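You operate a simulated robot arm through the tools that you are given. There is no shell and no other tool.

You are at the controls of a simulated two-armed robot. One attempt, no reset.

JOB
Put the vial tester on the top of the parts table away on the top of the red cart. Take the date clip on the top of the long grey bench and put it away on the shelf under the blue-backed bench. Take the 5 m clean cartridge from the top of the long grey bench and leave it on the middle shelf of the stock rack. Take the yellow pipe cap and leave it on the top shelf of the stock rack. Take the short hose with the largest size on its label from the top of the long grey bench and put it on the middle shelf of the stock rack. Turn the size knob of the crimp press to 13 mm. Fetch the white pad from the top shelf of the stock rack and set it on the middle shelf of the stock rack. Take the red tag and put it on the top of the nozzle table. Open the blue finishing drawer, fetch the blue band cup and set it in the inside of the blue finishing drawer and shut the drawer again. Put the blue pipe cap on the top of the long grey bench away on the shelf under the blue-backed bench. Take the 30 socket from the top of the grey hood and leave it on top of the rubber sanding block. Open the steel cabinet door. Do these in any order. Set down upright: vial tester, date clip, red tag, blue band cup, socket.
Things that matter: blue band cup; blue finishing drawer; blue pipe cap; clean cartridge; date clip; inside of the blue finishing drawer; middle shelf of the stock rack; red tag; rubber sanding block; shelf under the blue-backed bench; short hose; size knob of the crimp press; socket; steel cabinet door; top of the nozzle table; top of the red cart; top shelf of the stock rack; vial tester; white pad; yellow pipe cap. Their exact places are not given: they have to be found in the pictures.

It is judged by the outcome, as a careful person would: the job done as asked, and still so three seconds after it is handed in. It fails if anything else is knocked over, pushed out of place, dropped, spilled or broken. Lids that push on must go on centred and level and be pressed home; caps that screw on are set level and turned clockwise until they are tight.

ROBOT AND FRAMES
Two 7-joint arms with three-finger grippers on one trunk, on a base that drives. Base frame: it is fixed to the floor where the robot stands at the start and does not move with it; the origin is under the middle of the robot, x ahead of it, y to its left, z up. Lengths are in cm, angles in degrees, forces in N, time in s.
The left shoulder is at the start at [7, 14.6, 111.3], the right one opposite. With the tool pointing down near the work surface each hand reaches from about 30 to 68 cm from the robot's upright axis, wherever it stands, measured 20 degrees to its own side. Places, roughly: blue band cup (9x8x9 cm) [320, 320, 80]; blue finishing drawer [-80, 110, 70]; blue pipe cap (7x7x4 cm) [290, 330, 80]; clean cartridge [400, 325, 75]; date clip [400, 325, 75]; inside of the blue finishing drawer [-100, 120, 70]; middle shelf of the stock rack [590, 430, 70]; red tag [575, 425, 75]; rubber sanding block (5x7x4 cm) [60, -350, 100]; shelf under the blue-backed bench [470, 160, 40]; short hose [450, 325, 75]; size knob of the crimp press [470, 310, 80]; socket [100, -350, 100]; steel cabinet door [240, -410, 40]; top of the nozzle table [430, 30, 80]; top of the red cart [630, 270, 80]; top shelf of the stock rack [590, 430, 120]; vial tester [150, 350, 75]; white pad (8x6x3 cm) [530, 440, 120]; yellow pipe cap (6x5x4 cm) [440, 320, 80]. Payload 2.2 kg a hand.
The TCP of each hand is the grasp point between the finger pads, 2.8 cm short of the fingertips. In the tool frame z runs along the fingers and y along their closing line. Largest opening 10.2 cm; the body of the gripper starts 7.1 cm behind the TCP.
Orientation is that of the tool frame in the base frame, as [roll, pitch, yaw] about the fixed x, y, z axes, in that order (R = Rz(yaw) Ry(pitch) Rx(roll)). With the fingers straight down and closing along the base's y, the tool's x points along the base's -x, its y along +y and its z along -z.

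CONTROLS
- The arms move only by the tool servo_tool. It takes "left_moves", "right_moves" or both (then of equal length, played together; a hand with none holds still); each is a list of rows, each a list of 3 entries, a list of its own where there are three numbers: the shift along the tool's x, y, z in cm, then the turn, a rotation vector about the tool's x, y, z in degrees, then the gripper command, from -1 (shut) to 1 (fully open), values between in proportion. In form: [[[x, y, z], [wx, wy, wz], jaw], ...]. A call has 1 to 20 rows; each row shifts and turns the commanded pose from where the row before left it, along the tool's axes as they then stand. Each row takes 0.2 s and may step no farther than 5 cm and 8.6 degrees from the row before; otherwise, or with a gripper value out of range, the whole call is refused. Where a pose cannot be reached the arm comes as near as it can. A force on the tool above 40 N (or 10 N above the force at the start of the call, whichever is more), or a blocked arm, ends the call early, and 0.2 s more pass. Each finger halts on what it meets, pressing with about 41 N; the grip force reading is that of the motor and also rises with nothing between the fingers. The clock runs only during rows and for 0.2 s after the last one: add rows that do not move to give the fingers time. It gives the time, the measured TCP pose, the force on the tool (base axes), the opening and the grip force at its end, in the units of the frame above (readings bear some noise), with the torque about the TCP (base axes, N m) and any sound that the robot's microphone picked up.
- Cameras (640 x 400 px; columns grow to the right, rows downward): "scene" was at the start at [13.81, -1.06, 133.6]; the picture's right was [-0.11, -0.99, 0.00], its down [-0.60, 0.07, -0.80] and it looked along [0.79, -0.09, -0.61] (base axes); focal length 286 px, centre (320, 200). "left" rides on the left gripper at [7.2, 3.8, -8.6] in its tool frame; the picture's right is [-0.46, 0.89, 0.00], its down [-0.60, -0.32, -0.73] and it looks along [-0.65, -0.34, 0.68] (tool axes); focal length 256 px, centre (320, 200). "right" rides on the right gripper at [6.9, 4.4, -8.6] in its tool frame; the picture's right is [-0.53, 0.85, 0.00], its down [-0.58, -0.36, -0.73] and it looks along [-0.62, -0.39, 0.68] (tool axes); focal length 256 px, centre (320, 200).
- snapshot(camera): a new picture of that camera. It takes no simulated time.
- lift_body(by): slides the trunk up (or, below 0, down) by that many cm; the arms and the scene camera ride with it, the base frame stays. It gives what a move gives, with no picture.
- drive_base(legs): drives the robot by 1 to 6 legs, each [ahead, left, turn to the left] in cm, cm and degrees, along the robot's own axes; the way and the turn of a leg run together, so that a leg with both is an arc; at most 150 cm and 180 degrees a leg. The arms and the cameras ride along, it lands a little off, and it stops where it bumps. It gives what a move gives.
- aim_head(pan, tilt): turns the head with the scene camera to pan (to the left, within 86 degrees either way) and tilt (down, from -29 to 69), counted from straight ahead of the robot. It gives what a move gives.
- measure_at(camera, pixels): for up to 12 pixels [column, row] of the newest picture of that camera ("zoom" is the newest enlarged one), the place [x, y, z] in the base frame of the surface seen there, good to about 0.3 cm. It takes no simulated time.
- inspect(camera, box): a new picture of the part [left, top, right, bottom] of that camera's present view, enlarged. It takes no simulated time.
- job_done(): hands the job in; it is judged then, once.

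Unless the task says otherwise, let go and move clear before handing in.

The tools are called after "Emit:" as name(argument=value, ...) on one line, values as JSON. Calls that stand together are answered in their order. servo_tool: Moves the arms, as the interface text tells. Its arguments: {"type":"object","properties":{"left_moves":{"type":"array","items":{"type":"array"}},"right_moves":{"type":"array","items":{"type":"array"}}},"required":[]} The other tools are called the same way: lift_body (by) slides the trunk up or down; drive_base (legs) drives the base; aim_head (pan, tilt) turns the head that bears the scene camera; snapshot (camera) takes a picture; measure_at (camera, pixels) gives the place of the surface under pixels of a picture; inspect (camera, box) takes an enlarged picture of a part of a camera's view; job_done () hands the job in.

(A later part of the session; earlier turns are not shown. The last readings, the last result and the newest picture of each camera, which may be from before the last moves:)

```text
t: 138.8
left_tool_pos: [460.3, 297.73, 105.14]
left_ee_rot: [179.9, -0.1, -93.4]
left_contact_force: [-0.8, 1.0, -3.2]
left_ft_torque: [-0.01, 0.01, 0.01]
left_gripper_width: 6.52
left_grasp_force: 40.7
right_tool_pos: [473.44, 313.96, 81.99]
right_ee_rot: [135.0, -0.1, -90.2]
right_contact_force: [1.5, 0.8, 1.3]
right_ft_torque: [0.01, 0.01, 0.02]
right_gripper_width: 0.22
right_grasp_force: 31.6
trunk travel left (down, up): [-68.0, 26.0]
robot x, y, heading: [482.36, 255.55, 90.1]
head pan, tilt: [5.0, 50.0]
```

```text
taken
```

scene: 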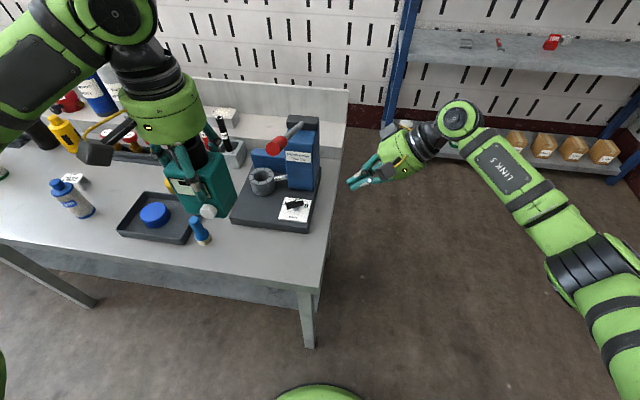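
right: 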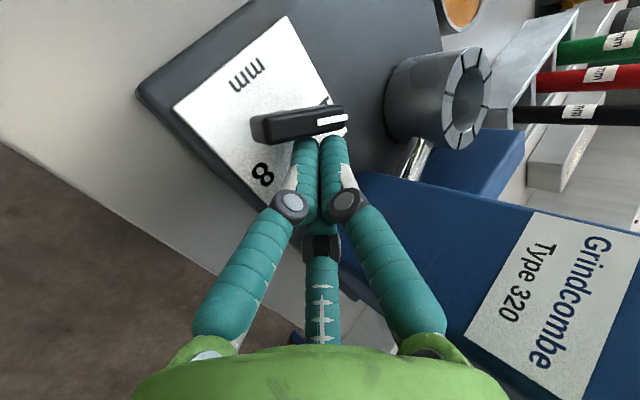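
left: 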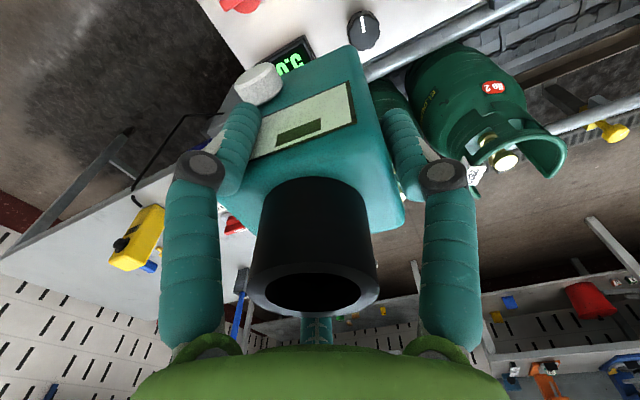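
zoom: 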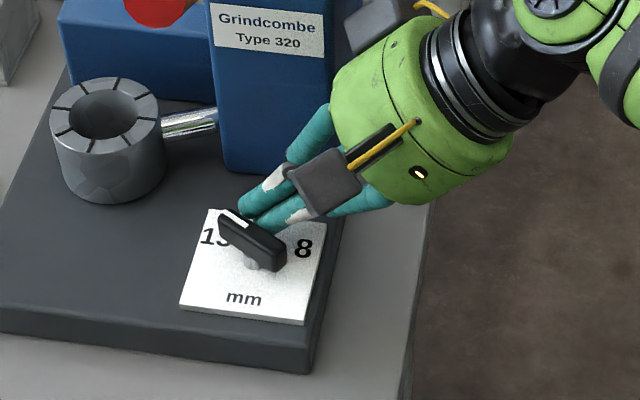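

The pointer is now toward upper-left; I'll measure its angle precisely.

Emit:
inspect(camera="scene", box=[280, 180, 320, 210])

Emit:
measure_at(camera="zoom", pixels=[[230, 155], [330, 230], [350, 220], [250, 150], [270, 200], [240, 180], [210, 130]])

```text
13.33 times, centred on (300, 195) of scene
```

zoom: 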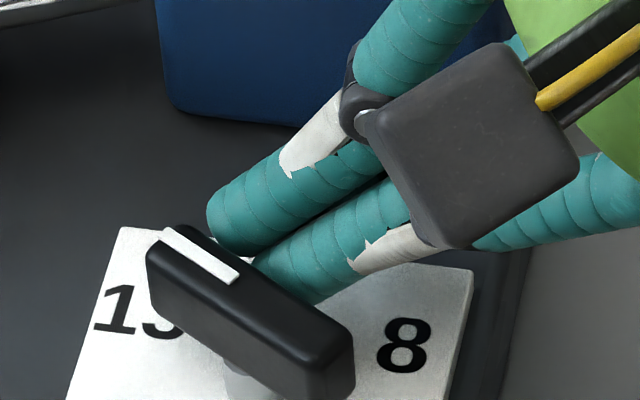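

```text
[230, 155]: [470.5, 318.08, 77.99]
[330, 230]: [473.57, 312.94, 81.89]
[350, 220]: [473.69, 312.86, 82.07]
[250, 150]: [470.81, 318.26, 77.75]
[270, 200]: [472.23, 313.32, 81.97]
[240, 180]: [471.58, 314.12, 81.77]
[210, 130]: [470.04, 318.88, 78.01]
```

Emit:
measure_at(camera="zoom", pixels=[[165, 235], [230, 278], [200, 257], [155, 252], [335, 340], [350, 335], [310, 360], [180, 285], [250, 300], [290, 330]])

```text
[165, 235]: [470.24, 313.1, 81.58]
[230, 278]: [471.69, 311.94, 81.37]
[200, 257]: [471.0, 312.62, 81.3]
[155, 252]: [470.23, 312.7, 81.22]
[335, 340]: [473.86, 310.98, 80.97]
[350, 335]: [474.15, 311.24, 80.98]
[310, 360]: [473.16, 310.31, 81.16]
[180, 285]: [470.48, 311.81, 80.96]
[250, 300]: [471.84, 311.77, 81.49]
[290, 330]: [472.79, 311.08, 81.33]
```

The white line reads ~141°, near 13's direction (~142–145°). I'll withdraw the finger and view the dial unobstructed.

Emit:
servo_tool(right_moves=[[[-0.5, 0, 0], [0, 0, 0], -1], [[0, 0, -3], [0, 0, 0], -1], [[0, 0, -4], [0, 0, 0], -1], [[0, 0, -4], [0, 0, 0], -1], [[0, 0, 0], [0, 0, 0], -1]])

Emit:
inspect(camera="scene", box=[275, 185, 323, 221])

Emit:
inspect(camera="right", box=[240, 0, 400, 120])

```text
t: 140.0
left_tool_pos: [460.12, 297.71, 105.09]
left_ee_rot: [179.9, -0.1, -93.5]
left_contact_force: [0.4, 0.3, -3.5]
left_ft_torque: [-0.02, 0.01, 0.01]
left_gripper_width: 6.57
left_grasp_force: 41.4
right_tool_pos: [481.21, 314.37, 89.68]
right_ee_rot: [135.1, 0.0, -90.1]
right_contact_force: [0.2, 0.8, -0.1]
right_ft_torque: [-0.01, -0.01, 0.04]
right_gripper_width: 0.19
right_grasp_force: 31.2
trunk travel left (down, up): [-68.0, 26.0]
robot x, y, heading: [482.13, 255.58, 90.0]
head pan, tilt: [5.0, 50.0]
```

```text
11.11 times, centred on (299, 203) of scene
```

zoom: 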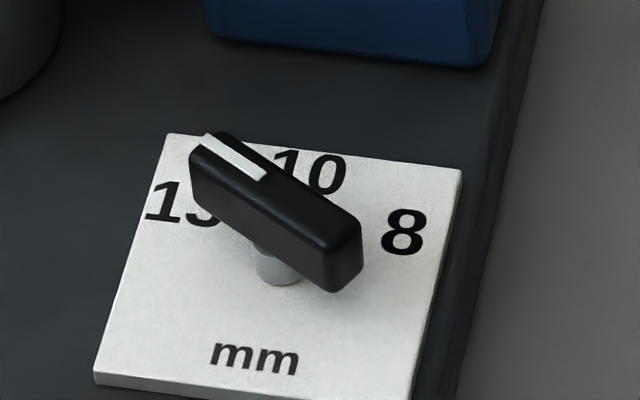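

```text
3.33 times, centred on (320, 60) of right
```

zoom: 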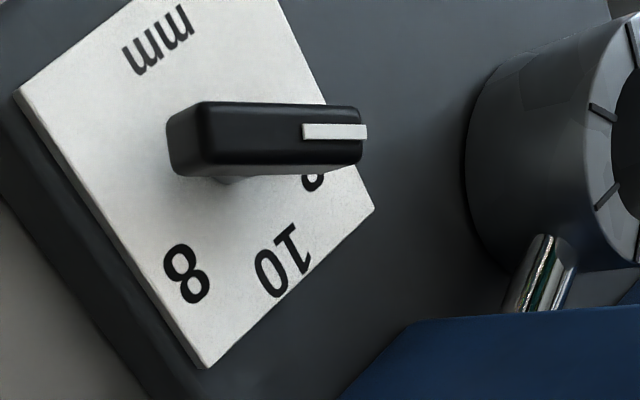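

Using the plate's corners, 13 sits at 150° and the pointer is at ≈148° in plate axes — set to 13. I'll withdraw the right hand, right it, and view the rack and cart.

Emit:
servo_tool(right_moves=[[[0, 0, -4.5], [0, 0, 0], -1], [[0, -2, -4], [7.5, 0, 0], -1], [[0, -2, -4], [7.5, 0, 0], -1], [[2, 0, -3], [7.5, 0, 0], -1], [[3, 0, -3], [7.5, 0, 0], 1], [[3, 0, -3], [7.5, 0, 0], 1], [[3, 0, 0], [7.5, 0, 0], 1], [[0, 0, 0], [0, 0, 0], 1]])

Emit:
lift_body(by=20)

Emit:
aim_head(pan=-35, tilt=20)

Emit:
snapshot(camera="scene")

Emit:
aim_head(pan=-80, tilt=25)

Emit:
snapshot(camera="scene")

```text
t: 141.8
left_tool_pos: [460.3, 297.76, 105.14]
left_ee_rot: [179.9, -0.1, -93.5]
left_contact_force: [0.7, -0.7, -2.6]
left_ft_torque: [-0.01, 0.01, -0.03]
left_gripper_width: 6.55
left_grasp_force: 41.7
right_tool_pos: [496.09, 303.31, 104.66]
right_ee_rot: [-179.9, 0.1, -90.2]
right_contact_force: [0.7, 0.0, 0.6]
right_ft_torque: [-0.03, 0.01, 0.03]
right_gripper_width: 10.22
right_grasp_force: 0.1
trunk travel left (down, up): [-68.0, 26.0]
robot x, y, heading: [482.39, 255.39, 90.1]
head pan, tilt: [5.0, 50.0]
```

```text
t: 144.0
left_tool_pos: [460.42, 297.8, 125.0]
left_ee_rot: [179.9, -0.1, -93.4]
left_contact_force: [0.4, -0.1, -3.2]
left_ft_torque: [-0.03, 0.01, 0.03]
left_gripper_width: 6.56
left_grasp_force: 41.0
right_tool_pos: [495.92, 303.43, 124.62]
right_ee_rot: [-179.9, 0.0, -90.1]
right_contact_force: [-0.1, 0.1, 0.3]
right_ft_torque: [0.03, 0.0, 0.0]
right_gripper_width: 10.22
right_grasp_force: 0.1
trunk travel left (down, up): [-88.0, 6.0]
robot x, y, heading: [482.5, 255.63, 89.7]
head pan, tilt: [5.0, 50.0]
```

```text
t: 145.1
left_tool_pos: [460.27, 297.71, 125.15]
left_ee_rot: [-180.0, -0.1, -93.4]
left_contact_force: [0.2, -0.1, -2.5]
left_ft_torque: [0.04, 0.03, 0.02]
left_gripper_width: 6.54
left_grasp_force: 41.2
right_tool_pos: [496.06, 303.35, 124.61]
right_ee_rot: [-179.9, 0.0, -90.1]
right_contact_force: [0.2, -0.1, 0.1]
right_ft_torque: [-0.03, -0.01, -0.01]
right_gripper_width: 10.2
right_grasp_force: 0.0
trunk travel left (down, up): [-88.0, 6.0]
robot x, y, heading: [481.99, 255.67, 89.7]
head pan, tilt: [-35.0, 20.0]
```

```text
taken
```

scene: 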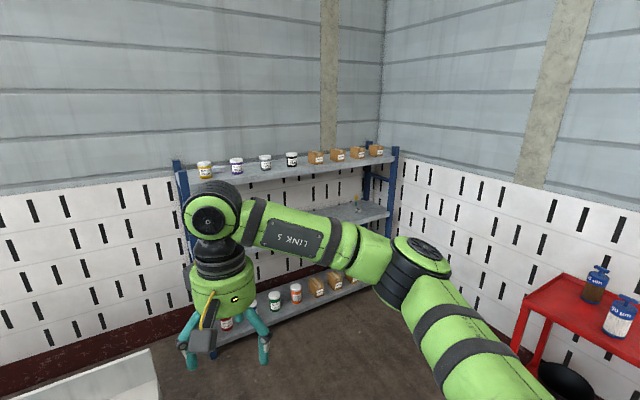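

```text
t: 146.2
left_tool_pos: [460.4, 297.73, 125.17]
left_ee_rot: [180.0, 0.0, -93.4]
left_contact_force: [0.8, -0.6, -2.3]
left_ft_torque: [0.01, 0.01, -0.01]
left_gripper_width: 6.52
left_grasp_force: 41.6
right_tool_pos: [495.95, 303.36, 124.61]
right_ee_rot: [-180.0, -0.1, -90.1]
right_contact_force: [0.0, -1.0, 0.5]
right_ft_torque: [-0.01, 0.0, 0.03]
right_gripper_width: 10.19
right_grasp_force: 0.0
trunk travel left (down, up): [-88.0, 6.0]
robot x, y, heading: [482.4, 255.42, 90.1]
head pan, tilt: [-80.0, 25.0]
```

```text
taken
```

scene: 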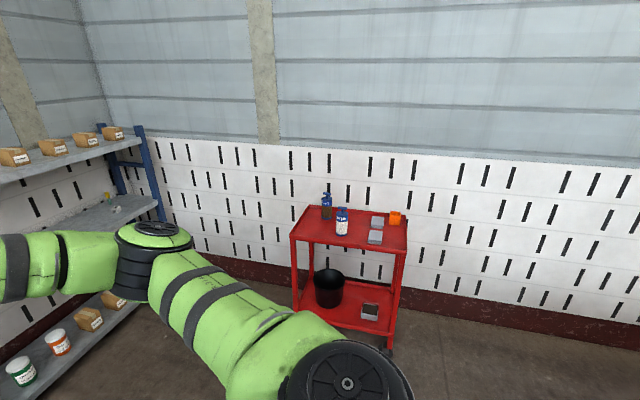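

The red cart is at the wall (px 345,230) with some items but free room at front-left. I'll measure the cart and rack.

Emit:
measure_at(camera="scene", pixels=[[292, 236], [388, 255], [400, 222], [308, 207], [320, 232], [350, 245], [345, 222], [376, 237], [327, 205], [396, 217], [375, 221], [150, 205]])

Emit:
inspect(camera="scene", box=[280, 180, 420, 270])

```text
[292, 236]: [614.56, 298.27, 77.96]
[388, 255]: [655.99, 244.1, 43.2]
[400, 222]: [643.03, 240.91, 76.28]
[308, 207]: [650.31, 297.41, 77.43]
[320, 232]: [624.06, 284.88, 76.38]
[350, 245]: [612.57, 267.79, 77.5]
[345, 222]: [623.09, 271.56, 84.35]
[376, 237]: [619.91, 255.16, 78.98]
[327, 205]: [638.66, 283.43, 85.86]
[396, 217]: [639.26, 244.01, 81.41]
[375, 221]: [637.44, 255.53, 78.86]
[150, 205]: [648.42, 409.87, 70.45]
```

```text
4.44 times, centred on (350, 225) of scene
```

zoom: 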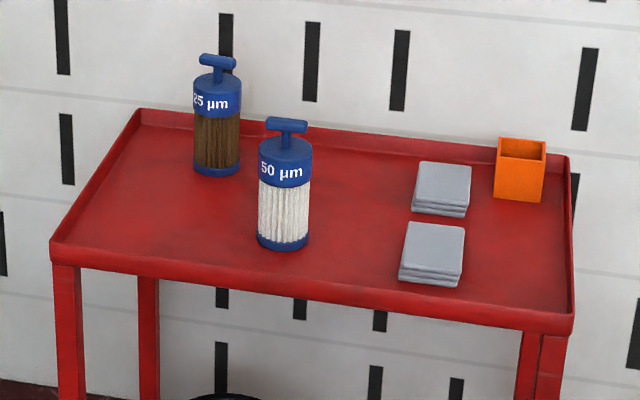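

The cart top spans x 612–651, y 240–298, surface ~76 with a lip ~77.8. I'll put the tester at about (622,287). Turn right and drive there.

Emit:
drive_base(legs=[[-5, 0, -90], [70, 10, 0]])

Emit:
aim_head(pan=10, tilt=40)

Emit:
snapshot(camera="scene")

```text
t: 153.8
left_tool_pos: [589.14, 287.94, 125.1]
left_ee_rot: [179.9, 0.0, 178.7]
left_contact_force: [-0.9, -0.2, -2.8]
left_ft_torque: [0.01, -0.01, 0.0]
left_gripper_width: 6.54
left_grasp_force: 40.6
right_tool_pos: [596.02, 252.42, 124.66]
right_ee_rot: [-180.0, 0.1, -178.0]
right_contact_force: [-0.4, 0.8, 0.4]
right_ft_torque: [-0.02, -0.01, 0.01]
right_gripper_width: 10.18
right_grasp_force: 0.2
trunk travel left (down, up): [-88.0, 6.0]
robot x, y, heading: [548.03, 264.59, 1.9]
head pan, tilt: [-80.0, 25.0]
```

```text
t: 155.4
left_tool_pos: [589.32, 288.01, 125.15]
left_ee_rot: [179.9, -0.1, 178.6]
left_contact_force: [-0.5, 0.3, -3.6]
left_ft_torque: [0.0, -0.04, -0.02]
left_gripper_width: 6.56
left_grasp_force: 40.6
right_tool_pos: [596.19, 252.49, 124.56]
right_ee_rot: [-180.0, 0.0, -177.9]
right_contact_force: [-0.3, 0.7, 0.6]
right_ft_torque: [-0.02, 0.05, -0.02]
right_gripper_width: 10.23
right_grasp_force: 0.0
trunk travel left (down, up): [-88.0, 6.0]
robot x, y, heading: [548.0, 264.46, 2.2]
head pan, tilt: [10.0, 40.0]
```

```text
taken
```

scene: 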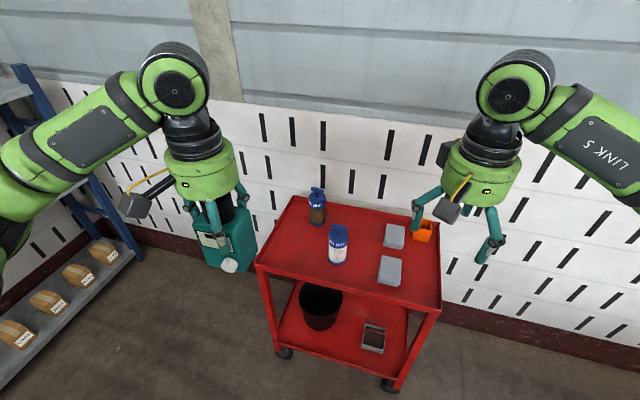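

I'll measure the free spot on the cart, then drive 20 ahead.

Emit:
measure_at(camera="scene", pixels=[[285, 245], [300, 250], [295, 225], [315, 255], [257, 263], [295, 197], [338, 258], [316, 222], [280, 262], [310, 240]])

Emit:
drive_base(legs=[[20, 0, -2]])

```text
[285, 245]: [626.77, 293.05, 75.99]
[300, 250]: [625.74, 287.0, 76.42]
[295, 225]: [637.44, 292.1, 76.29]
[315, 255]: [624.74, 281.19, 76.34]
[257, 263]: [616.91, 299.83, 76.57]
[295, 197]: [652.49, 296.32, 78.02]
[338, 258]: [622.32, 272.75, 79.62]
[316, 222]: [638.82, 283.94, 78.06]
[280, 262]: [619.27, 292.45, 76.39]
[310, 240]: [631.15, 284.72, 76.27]
```

```text
t: 157.0
left_tool_pos: [609.23, 286.54, 125.38]
left_ee_rot: [179.9, 0.0, 176.4]
left_contact_force: [-0.8, -0.5, -1.9]
left_ft_torque: [0.03, -0.03, 0.02]
left_gripper_width: 6.56
left_grasp_force: 41.1
right_tool_pos: [615.07, 250.87, 124.76]
right_ee_rot: [-179.9, 0.2, 179.8]
right_contact_force: [0.0, -0.3, 0.6]
right_ft_torque: [0.04, -0.06, 0.01]
right_gripper_width: 10.19
right_grasp_force: 0.0
trunk travel left (down, up): [-88.0, 6.0]
robot x, y, heading: [567.81, 265.05, -0.3]
head pan, tilt: [10.0, 40.0]
```

Surface is at 76.3, so I release at TCP z≈84.9. Extending the left hand over the spot and lowering the trunk 20.

Emit:
servo_tool(left_moves=[[[-4.2, 0.77, 0], [0, 0, 0], -1], [[-4.2, 0.77, 0], [0, 0, 0], -1], [[-4.2, 0.77, 0], [0, 0, 0], -1], [[0, 0, 0], [0, 0, 0], -1]])

Emit:
lift_body(by=-20)

Emit:
servo_tool(left_moves=[[[0, 0, 4], [0, 0, 0], -1], [[0, 0, 4], [0, 0, 0], -1], [[0, 0, 4], [0, 0, 0], -1], [[0, 0, 3], [0, 0, 0], -1], [[0, 0, 0], [0, 0, 0], -1]])

Emit:
snapshot(camera="scene")

```text
t: 158.0
left_tool_pos: [622.6, 288.16, 125.12]
left_ee_rot: [179.8, 0.0, 176.4]
left_contact_force: [-0.3, 0.2, -3.6]
left_ft_torque: [-0.01, 0.02, -0.01]
left_gripper_width: 6.52
left_grasp_force: 41.1
right_tool_pos: [615.44, 251.04, 124.67]
right_ee_rot: [-179.8, -0.1, 179.7]
right_contact_force: [0.0, 0.3, -0.1]
right_ft_torque: [0.03, 0.0, -0.03]
right_gripper_width: 10.19
right_grasp_force: 0.0
trunk travel left (down, up): [-88.0, 6.0]
robot x, y, heading: [567.8, 264.74, -0.5]
head pan, tilt: [10.0, 40.0]
```

```text
t: 160.2
left_tool_pos: [622.43, 288.26, 105.13]
left_ee_rot: [179.9, -0.1, 176.5]
left_contact_force: [0.0, 0.1, -3.1]
left_ft_torque: [0.01, -0.01, 0.0]
left_gripper_width: 6.55
left_grasp_force: 41.1
right_tool_pos: [615.27, 250.96, 104.52]
right_ee_rot: [-180.0, 0.0, 179.8]
right_contact_force: [-0.1, -0.1, 0.4]
right_ft_torque: [-0.01, 0.0, 0.01]
right_gripper_width: 10.18
right_grasp_force: 0.1
trunk travel left (down, up): [-68.0, 26.0]
robot x, y, heading: [567.77, 264.62, -0.3]
head pan, tilt: [10.0, 40.0]
```

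```text
t: 161.4
left_tool_pos: [622.58, 288.14, 90.17]
left_ee_rot: [179.9, -0.1, 176.4]
left_contact_force: [0.3, 0.1, -2.8]
left_ft_torque: [0.03, 0.0, 0.0]
left_gripper_width: 6.54
left_grasp_force: 40.8
right_tool_pos: [615.42, 250.93, 104.71]
right_ee_rot: [-180.0, -0.1, 179.7]
right_contact_force: [-0.1, 0.4, -0.4]
right_ft_torque: [0.03, 0.04, -0.02]
right_gripper_width: 10.19
right_grasp_force: 0.1
trunk travel left (down, up): [-68.0, 26.0]
robot x, y, heading: [568.07, 264.81, 0.0]
head pan, tilt: [10.0, 40.0]
```

```text
taken
```

scene: 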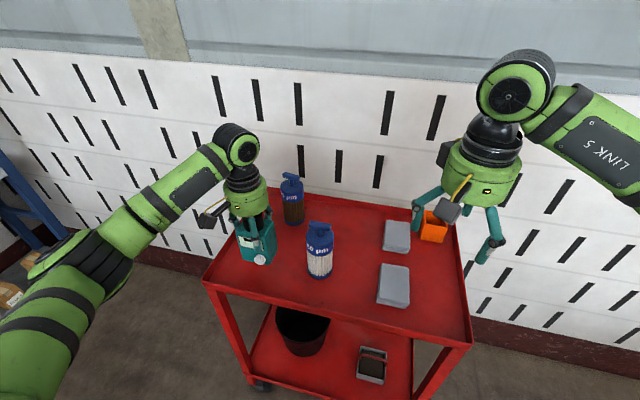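

The tester is above the free corner. Lowering 5.1, checking the force.

Emit:
servo_tool(left_moves=[[[0, 0, 3], [0, 0, 0], -1], [[0, 0, 1.5], [0, 0, 0], -1], [[0, 0, 0.6], [0, 0, 0], -1], [[0, 0, 0], [0, 0, 0], -1]])

Emit:
inspect(camera="scene", box=[190, 170, 350, 290])

```text
t: 162.4
left_tool_pos: [622.49, 288.37, 84.97]
left_ee_rot: [-180.0, -0.1, 176.5]
left_contact_force: [-0.1, 0.4, -3.0]
left_ft_torque: [0.0, 0.0, -0.03]
left_gripper_width: 6.56
left_grasp_force: 41.1
right_tool_pos: [615.47, 250.91, 104.61]
right_ee_rot: [-180.0, -0.1, 179.7]
right_contact_force: [0.4, -0.3, 0.6]
right_ft_torque: [-0.01, 0.0, 0.02]
right_gripper_width: 10.23
right_grasp_force: 0.2
trunk travel left (down, up): [-68.0, 26.0]
robot x, y, heading: [567.81, 264.94, -0.5]
head pan, tilt: [10.0, 40.0]
```

```text
3.33 times, centred on (270, 230) of scene
```

zoom: 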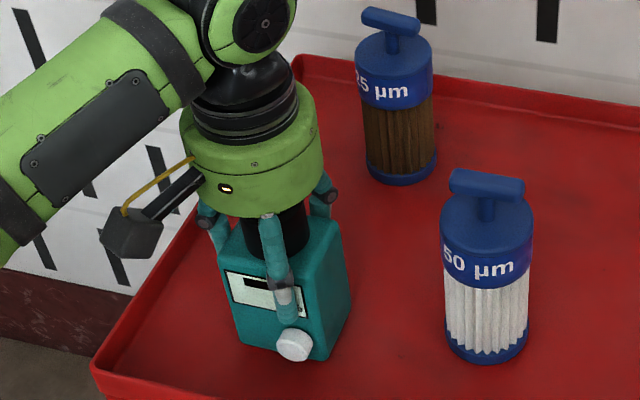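

No contact yet (force still only the weight). I'll creep down until the force changes.

Emit:
servo_tool(left_moves=[[[0, 0, 0.3], [0, 0, 0], -1], [[0, 0, 0], [0, 0, 0], -1]])

Emit:
servo_tool(left_moves=[[[0, 0, 0.3], [0, 0, 0], -1], [[0, 0, 0], [0, 0, 0], -1]])

```text
t: 163.0
left_tool_pos: [622.56, 288.3, 84.81]
left_ee_rot: [179.9, 0.2, 176.6]
left_contact_force: [2.1, 1.3, 8.6]
left_ft_torque: [0.58, 0.08, -0.1]
left_gripper_width: 6.53
left_grasp_force: 41.2
right_tool_pos: [615.17, 250.9, 104.67]
right_ee_rot: [180.0, 0.1, 179.7]
right_contact_force: [0.9, -0.8, -0.2]
right_ft_torque: [0.02, 0.01, -0.02]
right_gripper_width: 10.18
right_grasp_force: 0.0
trunk travel left (down, up): [-68.0, 26.0]
robot x, y, heading: [567.73, 264.81, 0.0]
head pan, tilt: [10.0, 40.0]
```

```text
t: 163.6
left_tool_pos: [622.55, 288.24, 84.82]
left_ee_rot: [179.9, 0.5, 176.6]
left_contact_force: [5.8, 4.6, 26.2]
left_ft_torque: [0.19, 0.14, 0.01]
left_gripper_width: 6.58
left_grasp_force: 40.9
right_tool_pos: [615.22, 250.81, 104.73]
right_ee_rot: [-179.9, 0.2, 179.8]
right_contact_force: [-0.6, -0.5, 0.3]
right_ft_torque: [-0.01, -0.01, 0.02]
right_gripper_width: 10.21
right_grasp_force: 0.1
trunk travel left (down, up): [-68.0, 26.0]
robot x, y, heading: [567.6, 265.1, -0.1]
head pan, tilt: [10.0, 40.0]
```

In contact. Relaxing 0.3 up and opening gently, then rising.

Emit:
servo_tool(left_moves=[[[0, 0, -0.35], [0, 0, 0], -1], [[0, 0, 0], [0, 0, 0], 0.35], [[0, 0, 0], [0, 0, 0], 0.5], [[0, 0, 0], [0, 0, 0], 0.8], [[0, 0, 0], [0, 0, 0], 0.8], [[0, 0, -3], [0, 0, 0], 0.8], [[0, 0, -5], [0, 0, 0], 0.8], [[0, 0, -5], [0, 0, 0], 0.8], [[0, 0, -5], [0, 0, 0], 1], [[0, 0, 0], [0, 0, 0], 1]])

Emit:
inspect(camera="scene", box=[190, 170, 350, 290])

```text
t: 165.8
left_tool_pos: [622.68, 288.14, 102.66]
left_ee_rot: [179.9, -0.2, 176.5]
left_contact_force: [-0.2, -1.3, 0.5]
left_ft_torque: [0.01, 0.03, 0.01]
left_gripper_width: 10.19
left_grasp_force: 0.1
right_tool_pos: [615.41, 250.98, 104.58]
right_ee_rot: [-179.9, 0.0, 179.7]
right_contact_force: [-0.4, -0.8, 0.1]
right_ft_torque: [-0.04, 0.0, -0.02]
right_gripper_width: 10.21
right_grasp_force: 0.0
trunk travel left (down, up): [-68.0, 26.0]
robot x, y, heading: [567.93, 264.94, -0.3]
head pan, tilt: [10.0, 40.0]
```

```text
3.33 times, centred on (270, 230) of scene
```

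zoom: 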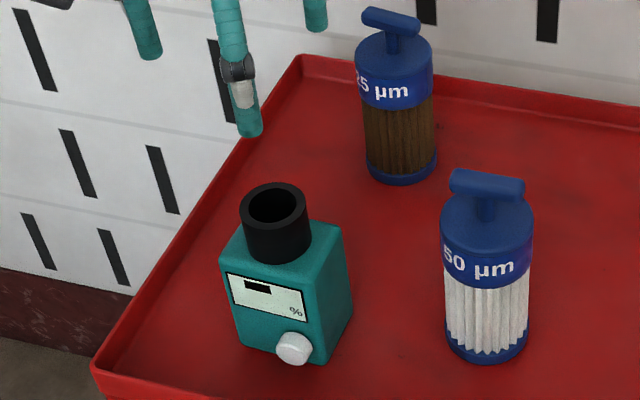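

The tester stands upright on the cart. I'll raise, back off, and turn to face the stock rack.

Emit:
lift_body(by=22)

Emit:
drive_base(legs=[[-15, 0, 0], [0, 0, 90]])

Emit:
aim_head(pan=-15, tilt=20)

Emit:
snapshot(camera="scene")

Emit:
inspect(camera="scene", box=[180, 120, 500, 320])

```text
t: 168.1
left_tool_pos: [622.66, 288.1, 124.61]
left_ee_rot: [179.8, -0.1, 176.4]
left_contact_force: [0.2, 0.0, 0.6]
left_ft_torque: [0.0, 0.01, 0.0]
left_gripper_width: 10.2
left_grasp_force: 0.0
right_tool_pos: [615.37, 250.88, 126.57]
right_ee_rot: [179.9, 0.0, 179.9]
right_contact_force: [0.0, -0.2, 0.4]
right_ft_torque: [0.02, -0.03, -0.01]
right_gripper_width: 10.22
right_grasp_force: 0.0
trunk travel left (down, up): [-90.0, 4.0]
robot x, y, heading: [567.72, 264.78, -0.2]
head pan, tilt: [10.0, 40.0]
```

```text
t: 173.3
left_tool_pos: [530.51, 320.19, 124.67]
left_ee_rot: [179.8, -0.1, -94.8]
left_contact_force: [0.6, 0.2, -0.1]
left_ft_torque: [0.03, 0.01, 0.01]
left_gripper_width: 10.2
left_grasp_force: 0.1
right_tool_pos: [567.45, 312.14, 126.61]
right_ee_rot: [180.0, 0.0, -91.6]
right_contact_force: [-0.1, -0.6, -0.6]
right_ft_torque: [-0.01, -0.03, 0.0]
right_gripper_width: 10.21
right_grasp_force: 0.0
trunk travel left (down, up): [-90.0, 4.0]
robot x, y, heading: [552.52, 265.18, 88.7]
head pan, tilt: [10.0, 40.0]
```

```text
t: 174.2
left_tool_pos: [530.53, 320.21, 124.63]
left_ee_rot: [179.9, -0.1, -94.8]
left_contact_force: [-0.3, -0.4, -0.4]
left_ft_torque: [-0.03, -0.01, -0.01]
left_gripper_width: 10.2
left_grasp_force: 0.2
right_tool_pos: [567.52, 312.14, 126.62]
right_ee_rot: [180.0, 0.0, -91.5]
right_contact_force: [0.1, 0.1, -0.9]
right_ft_torque: [-0.03, -0.01, 0.0]
right_gripper_width: 10.2
right_grasp_force: 0.1
trunk travel left (down, up): [-90.0, 4.0]
robot x, y, heading: [553.18, 264.8, 88.3]
head pan, tilt: [-15.0, 20.0]
```

```text
taken
```

scene: 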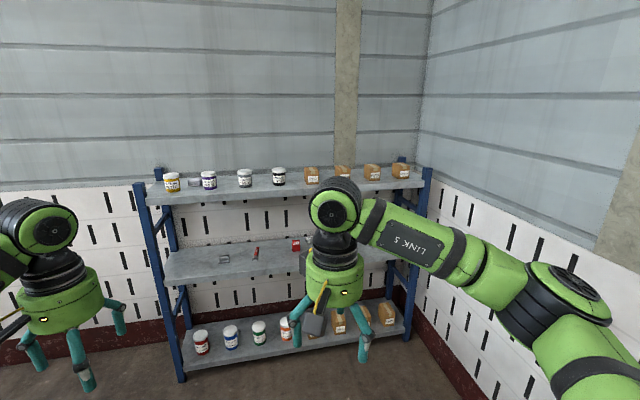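

```text
2.00 times, centred on (340, 220) of scene
```

zoom: 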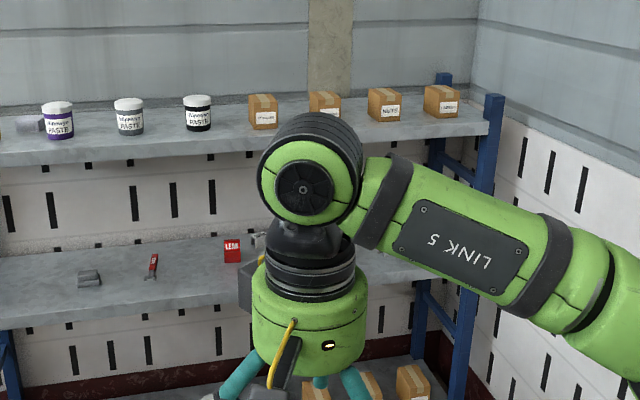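

I see the red tag ("LEAK"-like, zoom 232,250) on the middle shelf and a whitish pad between the first cans on the top shelf (195,182). I'll measure and get closer.

Emit:
measure_at(camera="scene", pixels=[[150, 200], [250, 195], [423, 183], [165, 272], [250, 265], [296, 246], [195, 182], [224, 259], [255, 253], [140, 185], [430, 170], [220, 340]])

Emit:
inspect(camera="scene", box=[140, 150, 300, 270])

```text
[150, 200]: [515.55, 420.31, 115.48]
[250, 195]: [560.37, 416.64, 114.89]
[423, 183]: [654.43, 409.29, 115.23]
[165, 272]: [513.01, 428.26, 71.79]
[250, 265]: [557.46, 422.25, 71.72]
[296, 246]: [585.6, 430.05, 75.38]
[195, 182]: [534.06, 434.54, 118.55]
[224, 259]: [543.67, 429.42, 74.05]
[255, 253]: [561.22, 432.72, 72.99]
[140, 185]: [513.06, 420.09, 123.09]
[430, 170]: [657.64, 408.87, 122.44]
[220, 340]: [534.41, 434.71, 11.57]
```

```text
3.33 times, centred on (220, 210) of scene
```

zoom: 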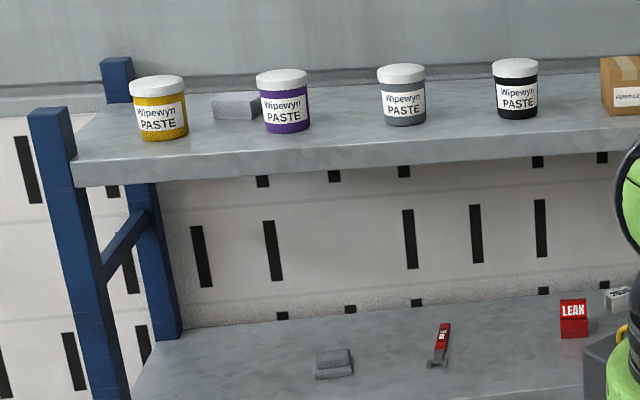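

Rack: front edge y≈420 (left) to 409 (right), top shelf ~115–117, middle shelf ~72. I'll move closer and look down on the top shelf.

Emit:
drive_base(legs=[[70, 0, -3]])

Emit:
lift_body(by=4)

Emit:
aim_head(pan=15, tilt=25)

Emit:
snapshot(camera="scene")

Emit:
snapshot(camera="left")

```text
t: 177.9
left_tool_pos: [539.27, 390.2, 124.67]
left_ee_rot: [179.9, 0.0, -99.3]
left_contact_force: [0.3, -0.2, 0.5]
left_ft_torque: [0.03, 0.02, -0.01]
left_gripper_width: 10.23
left_grasp_force: 0.1
right_tool_pos: [575.72, 379.2, 126.63]
right_ee_rot: [179.9, 0.1, -95.9]
right_contact_force: [-0.1, 0.0, 0.1]
right_ft_torque: [0.03, 0.03, 0.01]
right_gripper_width: 10.21
right_grasp_force: 0.1
trunk travel left (down, up): [-90.0, 4.0]
robot x, y, heading: [557.28, 333.64, 83.7]
head pan, tilt: [-15.0, 20.0]
```

```text
t: 178.8
left_tool_pos: [539.36, 390.41, 128.69]
left_ee_rot: [179.9, -0.1, -99.2]
left_contact_force: [0.2, 0.2, 0.2]
left_ft_torque: [-0.01, 0.01, 0.0]
left_gripper_width: 10.2
left_grasp_force: 0.2
right_tool_pos: [575.7, 379.42, 130.58]
right_ee_rot: [-180.0, 0.1, -96.0]
right_contact_force: [0.6, 0.2, -0.2]
right_ft_torque: [0.0, -0.03, 0.02]
right_gripper_width: 10.19
right_grasp_force: 0.0
trunk travel left (down, up): [-94.0, 0.0]
robot x, y, heading: [557.14, 333.21, 84.1]
head pan, tilt: [-15.0, 20.0]
```

```text
t: 179.7
left_tool_pos: [539.41, 390.28, 128.63]
left_ee_rot: [179.8, 0.0, -99.4]
left_contact_force: [0.6, -0.1, -0.2]
left_ft_torque: [0.0, 0.02, 0.03]
left_gripper_width: 10.21
left_grasp_force: 0.0
right_tool_pos: [575.68, 379.37, 130.65]
right_ee_rot: [180.0, 0.0, -95.9]
right_contact_force: [-0.4, -0.5, 0.9]
right_ft_torque: [0.01, 0.01, -0.03]
right_gripper_width: 10.2
right_grasp_force: 0.1
trunk travel left (down, up): [-94.0, 0.0]
robot x, y, heading: [557.25, 333.3, 83.9]
head pan, tilt: [15.0, 25.0]
```

```text
taken
```

scene: 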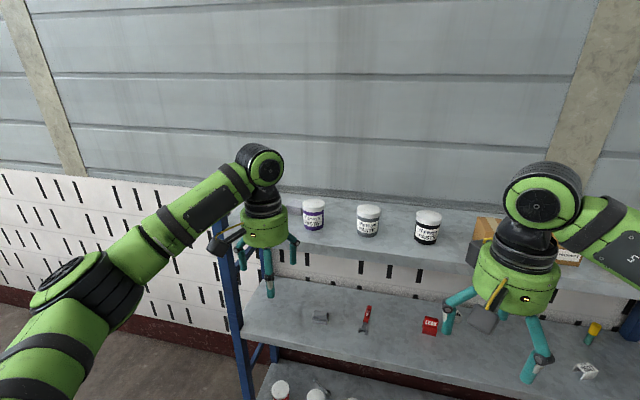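

```text
taken
```

left: 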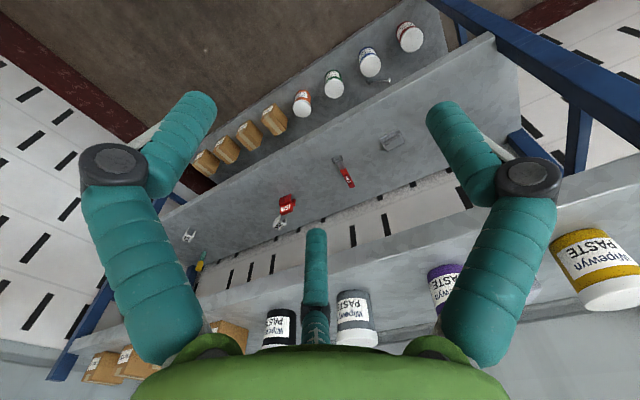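

The left hand hides the pad; I'll move it aside toward the middle and look.

Emit:
servo_tool(left_moves=[[[0, -4, 0], [0, 0, 0], 1], [[0, -4, 0], [0, 0, 0], 1], [[0, -4, 0], [0, 0, 0], 1], [[0, 0, 0], [0, 0, 0], 1]])

Emit:
snapshot(camera="scene")

Emit:
inspect(camera="scene", box=[200, 180, 360, 280])

```text
t: 180.7
left_tool_pos: [551.02, 388.58, 128.8]
left_ee_rot: [179.9, -0.2, -99.2]
left_contact_force: [0.7, 0.1, 0.1]
left_ft_torque: [-0.03, 0.0, 0.0]
left_gripper_width: 10.2
left_grasp_force: 0.1
right_tool_pos: [575.58, 379.41, 130.71]
right_ee_rot: [-180.0, -0.1, -95.8]
right_contact_force: [-0.7, 0.0, 0.4]
right_ft_torque: [0.01, 0.0, 0.0]
right_gripper_width: 10.21
right_grasp_force: 0.1
trunk travel left (down, up): [-94.0, 0.0]
robot x, y, heading: [557.21, 333.29, 84.0]
head pan, tilt: [15.0, 25.0]
```

```text
taken
```

scene: 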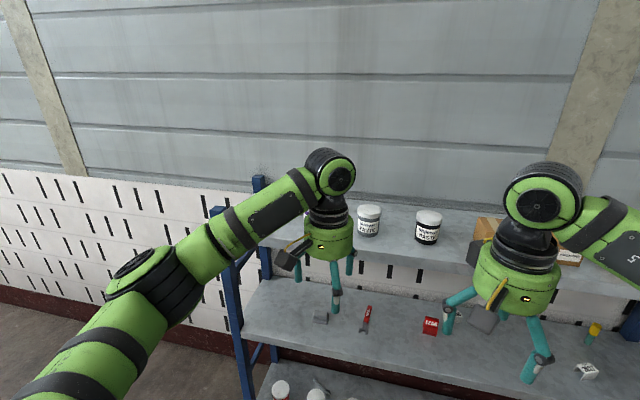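

```text
4.00 times, centred on (280, 230) of scene
```

zoom: 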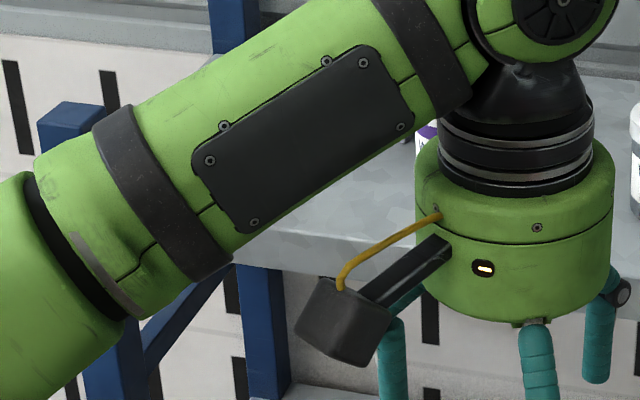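

The forearm now hides it even more. I'll swing the left hand out to the left instead.

Emit:
servo_tool(left_moves=[[[3, 4, 0], [0, 0, 0], 1], [[3, 4, 0], [0, 0, 0], 1], [[3, 4, 0], [0, 0, 0], 1], [[3, 4, 0], [0, 0, 0], 1], [[0, 5, 0], [0, 0, 0], 1], [[0, 5, 0], [0, 0, 0], 1], [[0, 5, 0], [0, 0, 0], 1], [[0, 0, 0], [0, 0, 0], 1]])

Emit:
snapshot(camera="scene")

Emit:
inspect(camera="scene", box=[200, 180, 360, 280])

```text
t: 182.5
left_tool_pos: [518.79, 381.43, 128.54]
left_ee_rot: [180.0, 0.0, -99.3]
left_contact_force: [0.2, 0.5, 0.2]
left_ft_torque: [0.02, 0.0, 0.01]
left_gripper_width: 10.18
left_grasp_force: 0.2
right_tool_pos: [575.73, 379.36, 130.6]
right_ee_rot: [180.0, 0.1, -95.9]
right_contact_force: [0.6, 0.4, -0.4]
right_ft_torque: [0.03, 0.0, -0.04]
right_gripper_width: 10.22
right_grasp_force: 0.1
trunk travel left (down, up): [-94.0, 0.0]
robot x, y, heading: [557.41, 333.46, 84.0]
head pan, tilt: [15.0, 25.0]
```

```text
taken
```

scene: 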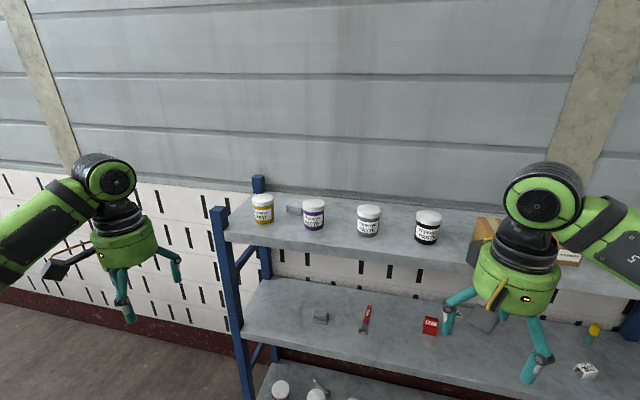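

```text
4.00 times, centred on (280, 230) of scene
```

zoom: 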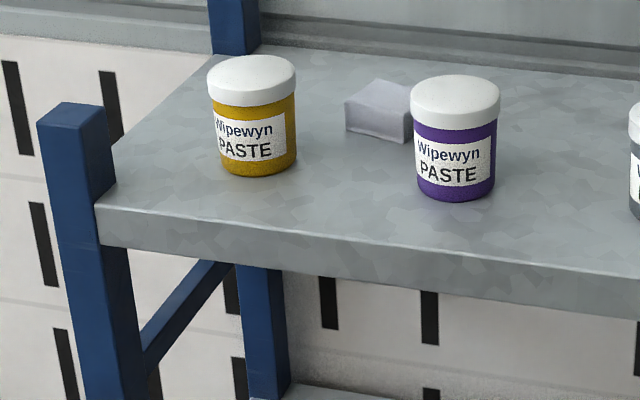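

The whitish pad stands behind and between the yellow and purple cans (zoom 380,110). Measuring it and the cans.

Emit:
measure_at(camera="zoom", pixels=[[350, 100], [382, 85], [405, 108], [407, 138], [350, 128], [378, 95], [252, 70], [455, 90], [180, 140], [330, 180], [250, 55], [455, 195]])

```text
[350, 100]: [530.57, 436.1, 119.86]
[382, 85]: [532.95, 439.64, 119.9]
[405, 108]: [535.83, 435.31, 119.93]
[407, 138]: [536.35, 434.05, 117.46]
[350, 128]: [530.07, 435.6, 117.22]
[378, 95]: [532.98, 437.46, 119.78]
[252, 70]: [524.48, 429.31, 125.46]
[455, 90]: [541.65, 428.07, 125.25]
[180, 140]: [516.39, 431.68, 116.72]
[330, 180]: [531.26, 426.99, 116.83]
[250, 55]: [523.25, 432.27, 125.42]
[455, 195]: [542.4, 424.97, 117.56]
```

I'll check the wrist's height above the TCP to know whether a vertical hand fits under the top shelf.

Emit:
measure_at(camera="scene", pixels=[[105, 157], [112, 182], [125, 210], [125, 245], [540, 165], [537, 205], [515, 285], [530, 380], [400, 270], [235, 235], [330, 300]])

```text
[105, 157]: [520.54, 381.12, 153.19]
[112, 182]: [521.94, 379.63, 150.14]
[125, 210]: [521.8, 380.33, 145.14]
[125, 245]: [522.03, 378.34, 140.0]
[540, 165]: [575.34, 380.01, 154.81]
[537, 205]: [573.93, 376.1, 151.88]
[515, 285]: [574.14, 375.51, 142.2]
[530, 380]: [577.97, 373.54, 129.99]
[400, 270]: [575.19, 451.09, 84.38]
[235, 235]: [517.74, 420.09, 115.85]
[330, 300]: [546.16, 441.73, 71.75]
```

Ball top is ~25 cm above the TCP, so a vertical hand fits under the top shelf (needs ~100, shelf underside ~113). Now I'll raise the left hand, bring it forward-right, and drive so that it hovers near the pad.

Emit:
servo_tool(left_moves=[[[-2.6, -3.8, -1], [0, 0, 0], 1], [[-2.6, -3.8, -1], [0, 0, 0], 1], [[-2.6, -3.8, -1], [0, 0, 0], 1], [[-2.6, -3.8, -1], [0, 0, 0], 1], [[-2.6, -3.8, -1], [0, 0, 0], 1], [[-2.6, -3.6, -1], [0, 0, 0], 1], [[0, 0, 0], [0, 0, 0], 1]])

Emit:
drive_base(legs=[[28, 13.8, 0]])

Emit:
snapshot(camera="left")

Emit:
snapshot(camera="scene")

```text
t: 184.1
left_tool_pos: [543.75, 393.25, 134.56]
left_ee_rot: [179.9, 0.0, -99.2]
left_contact_force: [0.2, 0.1, -0.6]
left_ft_torque: [0.03, -0.02, -0.02]
left_gripper_width: 10.2
left_grasp_force: 0.0
right_tool_pos: [575.57, 379.39, 130.61]
right_ee_rot: [-179.8, 0.1, -95.9]
right_contact_force: [0.4, -0.6, 0.4]
right_ft_torque: [0.03, 0.01, -0.04]
right_gripper_width: 10.19
right_grasp_force: 0.0
trunk travel left (down, up): [-94.0, 0.0]
robot x, y, heading: [557.13, 333.55, 84.2]
head pan, tilt: [15.0, 25.0]
```

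```text
t: 186.2
left_tool_pos: [533.02, 421.81, 134.89]
left_ee_rot: [179.8, 0.1, -99.3]
left_contact_force: [0.0, -0.2, -0.9]
left_ft_torque: [0.01, 0.03, -0.01]
left_gripper_width: 10.23
left_grasp_force: 0.0
right_tool_pos: [564.99, 407.92, 130.64]
right_ee_rot: [-180.0, 0.2, -95.9]
right_contact_force: [-0.5, 0.2, -0.1]
right_ft_torque: [0.05, -0.01, 0.01]
right_gripper_width: 10.2
right_grasp_force: 0.1
trunk travel left (down, up): [-94.0, 0.0]
robot x, y, heading: [546.25, 362.21, 84.0]
head pan, tilt: [15.0, 25.0]
```

```text
taken
```

left: 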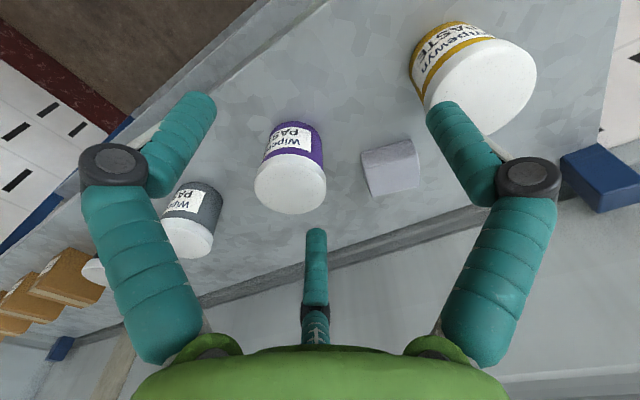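

```text
taken
```

scene: 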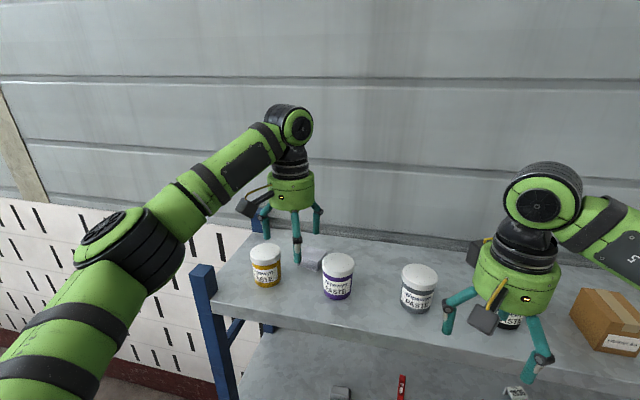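

The left camera shows the pad at (392,167). Measuring its corners.

Emit:
inspect(camera="left", box=[330, 110, 450, 210])

Emit:
measure_at(camera="left", pixels=[[366, 162], [411, 149], [417, 186], [373, 195], [392, 172], [365, 155], [408, 143], [420, 170], [325, 190], [292, 195], [480, 85], [340, 220]])

```text
4.00 times, centred on (390, 160) of left
```

zoom: 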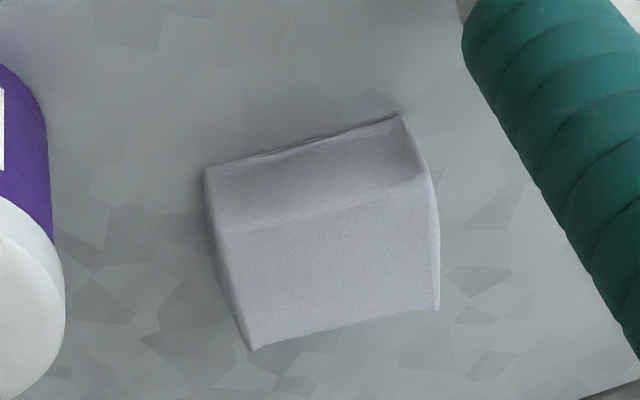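

```text
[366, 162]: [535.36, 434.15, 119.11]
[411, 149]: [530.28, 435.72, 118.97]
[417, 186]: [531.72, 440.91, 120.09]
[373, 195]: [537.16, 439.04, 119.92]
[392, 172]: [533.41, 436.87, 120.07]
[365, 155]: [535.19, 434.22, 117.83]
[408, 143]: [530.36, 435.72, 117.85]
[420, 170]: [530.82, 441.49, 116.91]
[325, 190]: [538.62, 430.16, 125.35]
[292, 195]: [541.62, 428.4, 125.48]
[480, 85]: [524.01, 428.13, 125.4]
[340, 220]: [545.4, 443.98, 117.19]
```

The pad is ~5.6 × 5.3 cm, centre (533.5,437.5), turned −16°, top 120. I'll retract the right hand, rotate the left to match, and drive 15 ahead.

Emit:
servo_tool(right_moves=[[[5, 0, -1], [0, 0, 0], 1], [[5, 0, -1], [0, 0, 0], 1], [[0, 0, 0], [0, 0, 0], 1]], left_moves=[[[0, 0, 0], [0, 0, 3.4], 0.8], [[0, 0, 0], [0, 0, 3.4], 0.7], [[0, 0, 0], [0, 0, 0], 0.7]])

Emit:
drive_base(legs=[[15, 2, 0]])

Emit:
snapshot(camera="left")

```text
refused: row 1 steps farther than a row can; nothing moved
```

```text
t: 187.6
left_tool_pos: [532.21, 437.21, 134.84]
left_ee_rot: [179.9, 0.1, -99.1]
left_contact_force: [-0.9, -0.2, 0.1]
left_ft_torque: [0.04, -0.03, -0.01]
left_gripper_width: 10.18
left_grasp_force: 0.1
right_tool_pos: [564.31, 423.46, 130.79]
right_ee_rot: [-180.0, 0.3, -95.6]
right_contact_force: [-0.2, -0.7, -0.3]
right_ft_torque: [0.02, -0.01, 0.02]
right_gripper_width: 10.21
right_grasp_force: 0.1
trunk travel left (down, up): [-94.0, 0.0]
robot x, y, heading: [546.04, 377.68, 84.4]
head pan, tilt: [15.0, 25.0]
```

```text
taken
```

left: 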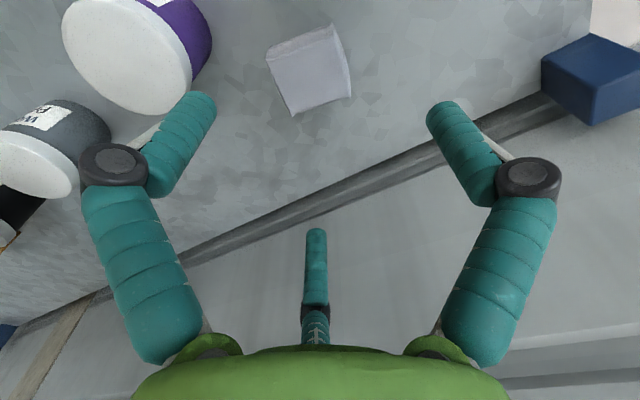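

The servo call was refused (step over 5 cm), but the hands are still clear. I'll retract the right hand and align the left over the pad.

Emit:
servo_tool(right_moves=[[[0, 0, -2], [0, 0, 0], 1], [[4.5, 0, 0], [0, 0, 0], 1], [[4.5, 0, 0], [0, 0, 0], 1], [[3, 0, 0], [0, 0, 0], 1]], left_moves=[[[0, 0, 0], [0, 0, 3.5], 0.8], [[0, 0, 0], [0, 0, 3.4], 0.7], [[-0.65, -1.17, 0], [0, 0, 0], 0.7], [[0, 0, 0], [0, 0, 0], 0.7]])

Emit:
snapshot(camera="left")

Emit:
measure_at(camera="left", pixels=[[320, 60], [270, 60], [335, 35], [348, 92], [293, 112], [275, 68], [340, 40], [180, 100]])

```text
t: 188.6
left_tool_pos: [533.63, 438.03, 134.57]
left_ee_rot: [-180.0, -0.1, -106.0]
left_contact_force: [0.6, 1.0, -0.6]
left_ft_torque: [-0.03, 0.04, 0.0]
left_gripper_width: 8.66
left_grasp_force: 0.1
right_tool_pos: [562.98, 411.88, 132.48]
right_ee_rot: [180.0, 0.0, -95.6]
right_contact_force: [-1.1, -0.6, 0.0]
right_ft_torque: [-0.01, 0.0, -0.01]
right_gripper_width: 10.21
right_grasp_force: 0.0
trunk travel left (down, up): [-94.0, 0.0]
robot x, y, heading: [546.09, 377.61, 84.1]
head pan, tilt: [15.0, 25.0]
```

```text
taken
```

left: 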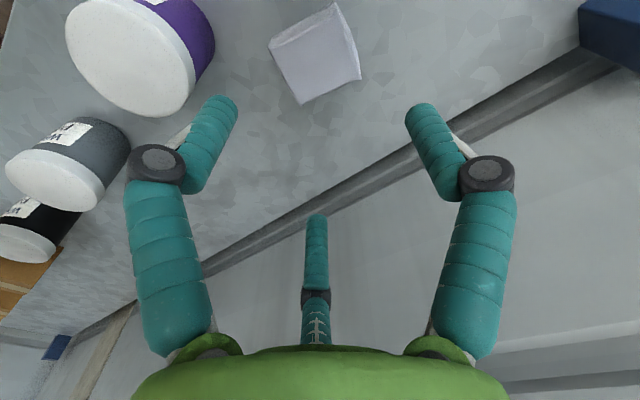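

```text
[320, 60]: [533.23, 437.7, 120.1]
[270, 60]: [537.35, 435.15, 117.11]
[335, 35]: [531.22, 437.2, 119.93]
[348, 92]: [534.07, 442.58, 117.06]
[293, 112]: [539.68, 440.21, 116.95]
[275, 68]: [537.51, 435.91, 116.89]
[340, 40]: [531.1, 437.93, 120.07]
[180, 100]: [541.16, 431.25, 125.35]
```

Emit:
measure_at(camera="left", pixels=[[278, 48], [273, 40], [333, 22], [333, 10], [355, 76], [303, 99], [315, 55]])

```text
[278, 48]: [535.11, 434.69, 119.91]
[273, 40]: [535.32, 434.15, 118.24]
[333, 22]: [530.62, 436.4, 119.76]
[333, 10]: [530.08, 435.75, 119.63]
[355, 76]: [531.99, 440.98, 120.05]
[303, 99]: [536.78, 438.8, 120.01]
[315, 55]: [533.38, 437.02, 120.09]
```

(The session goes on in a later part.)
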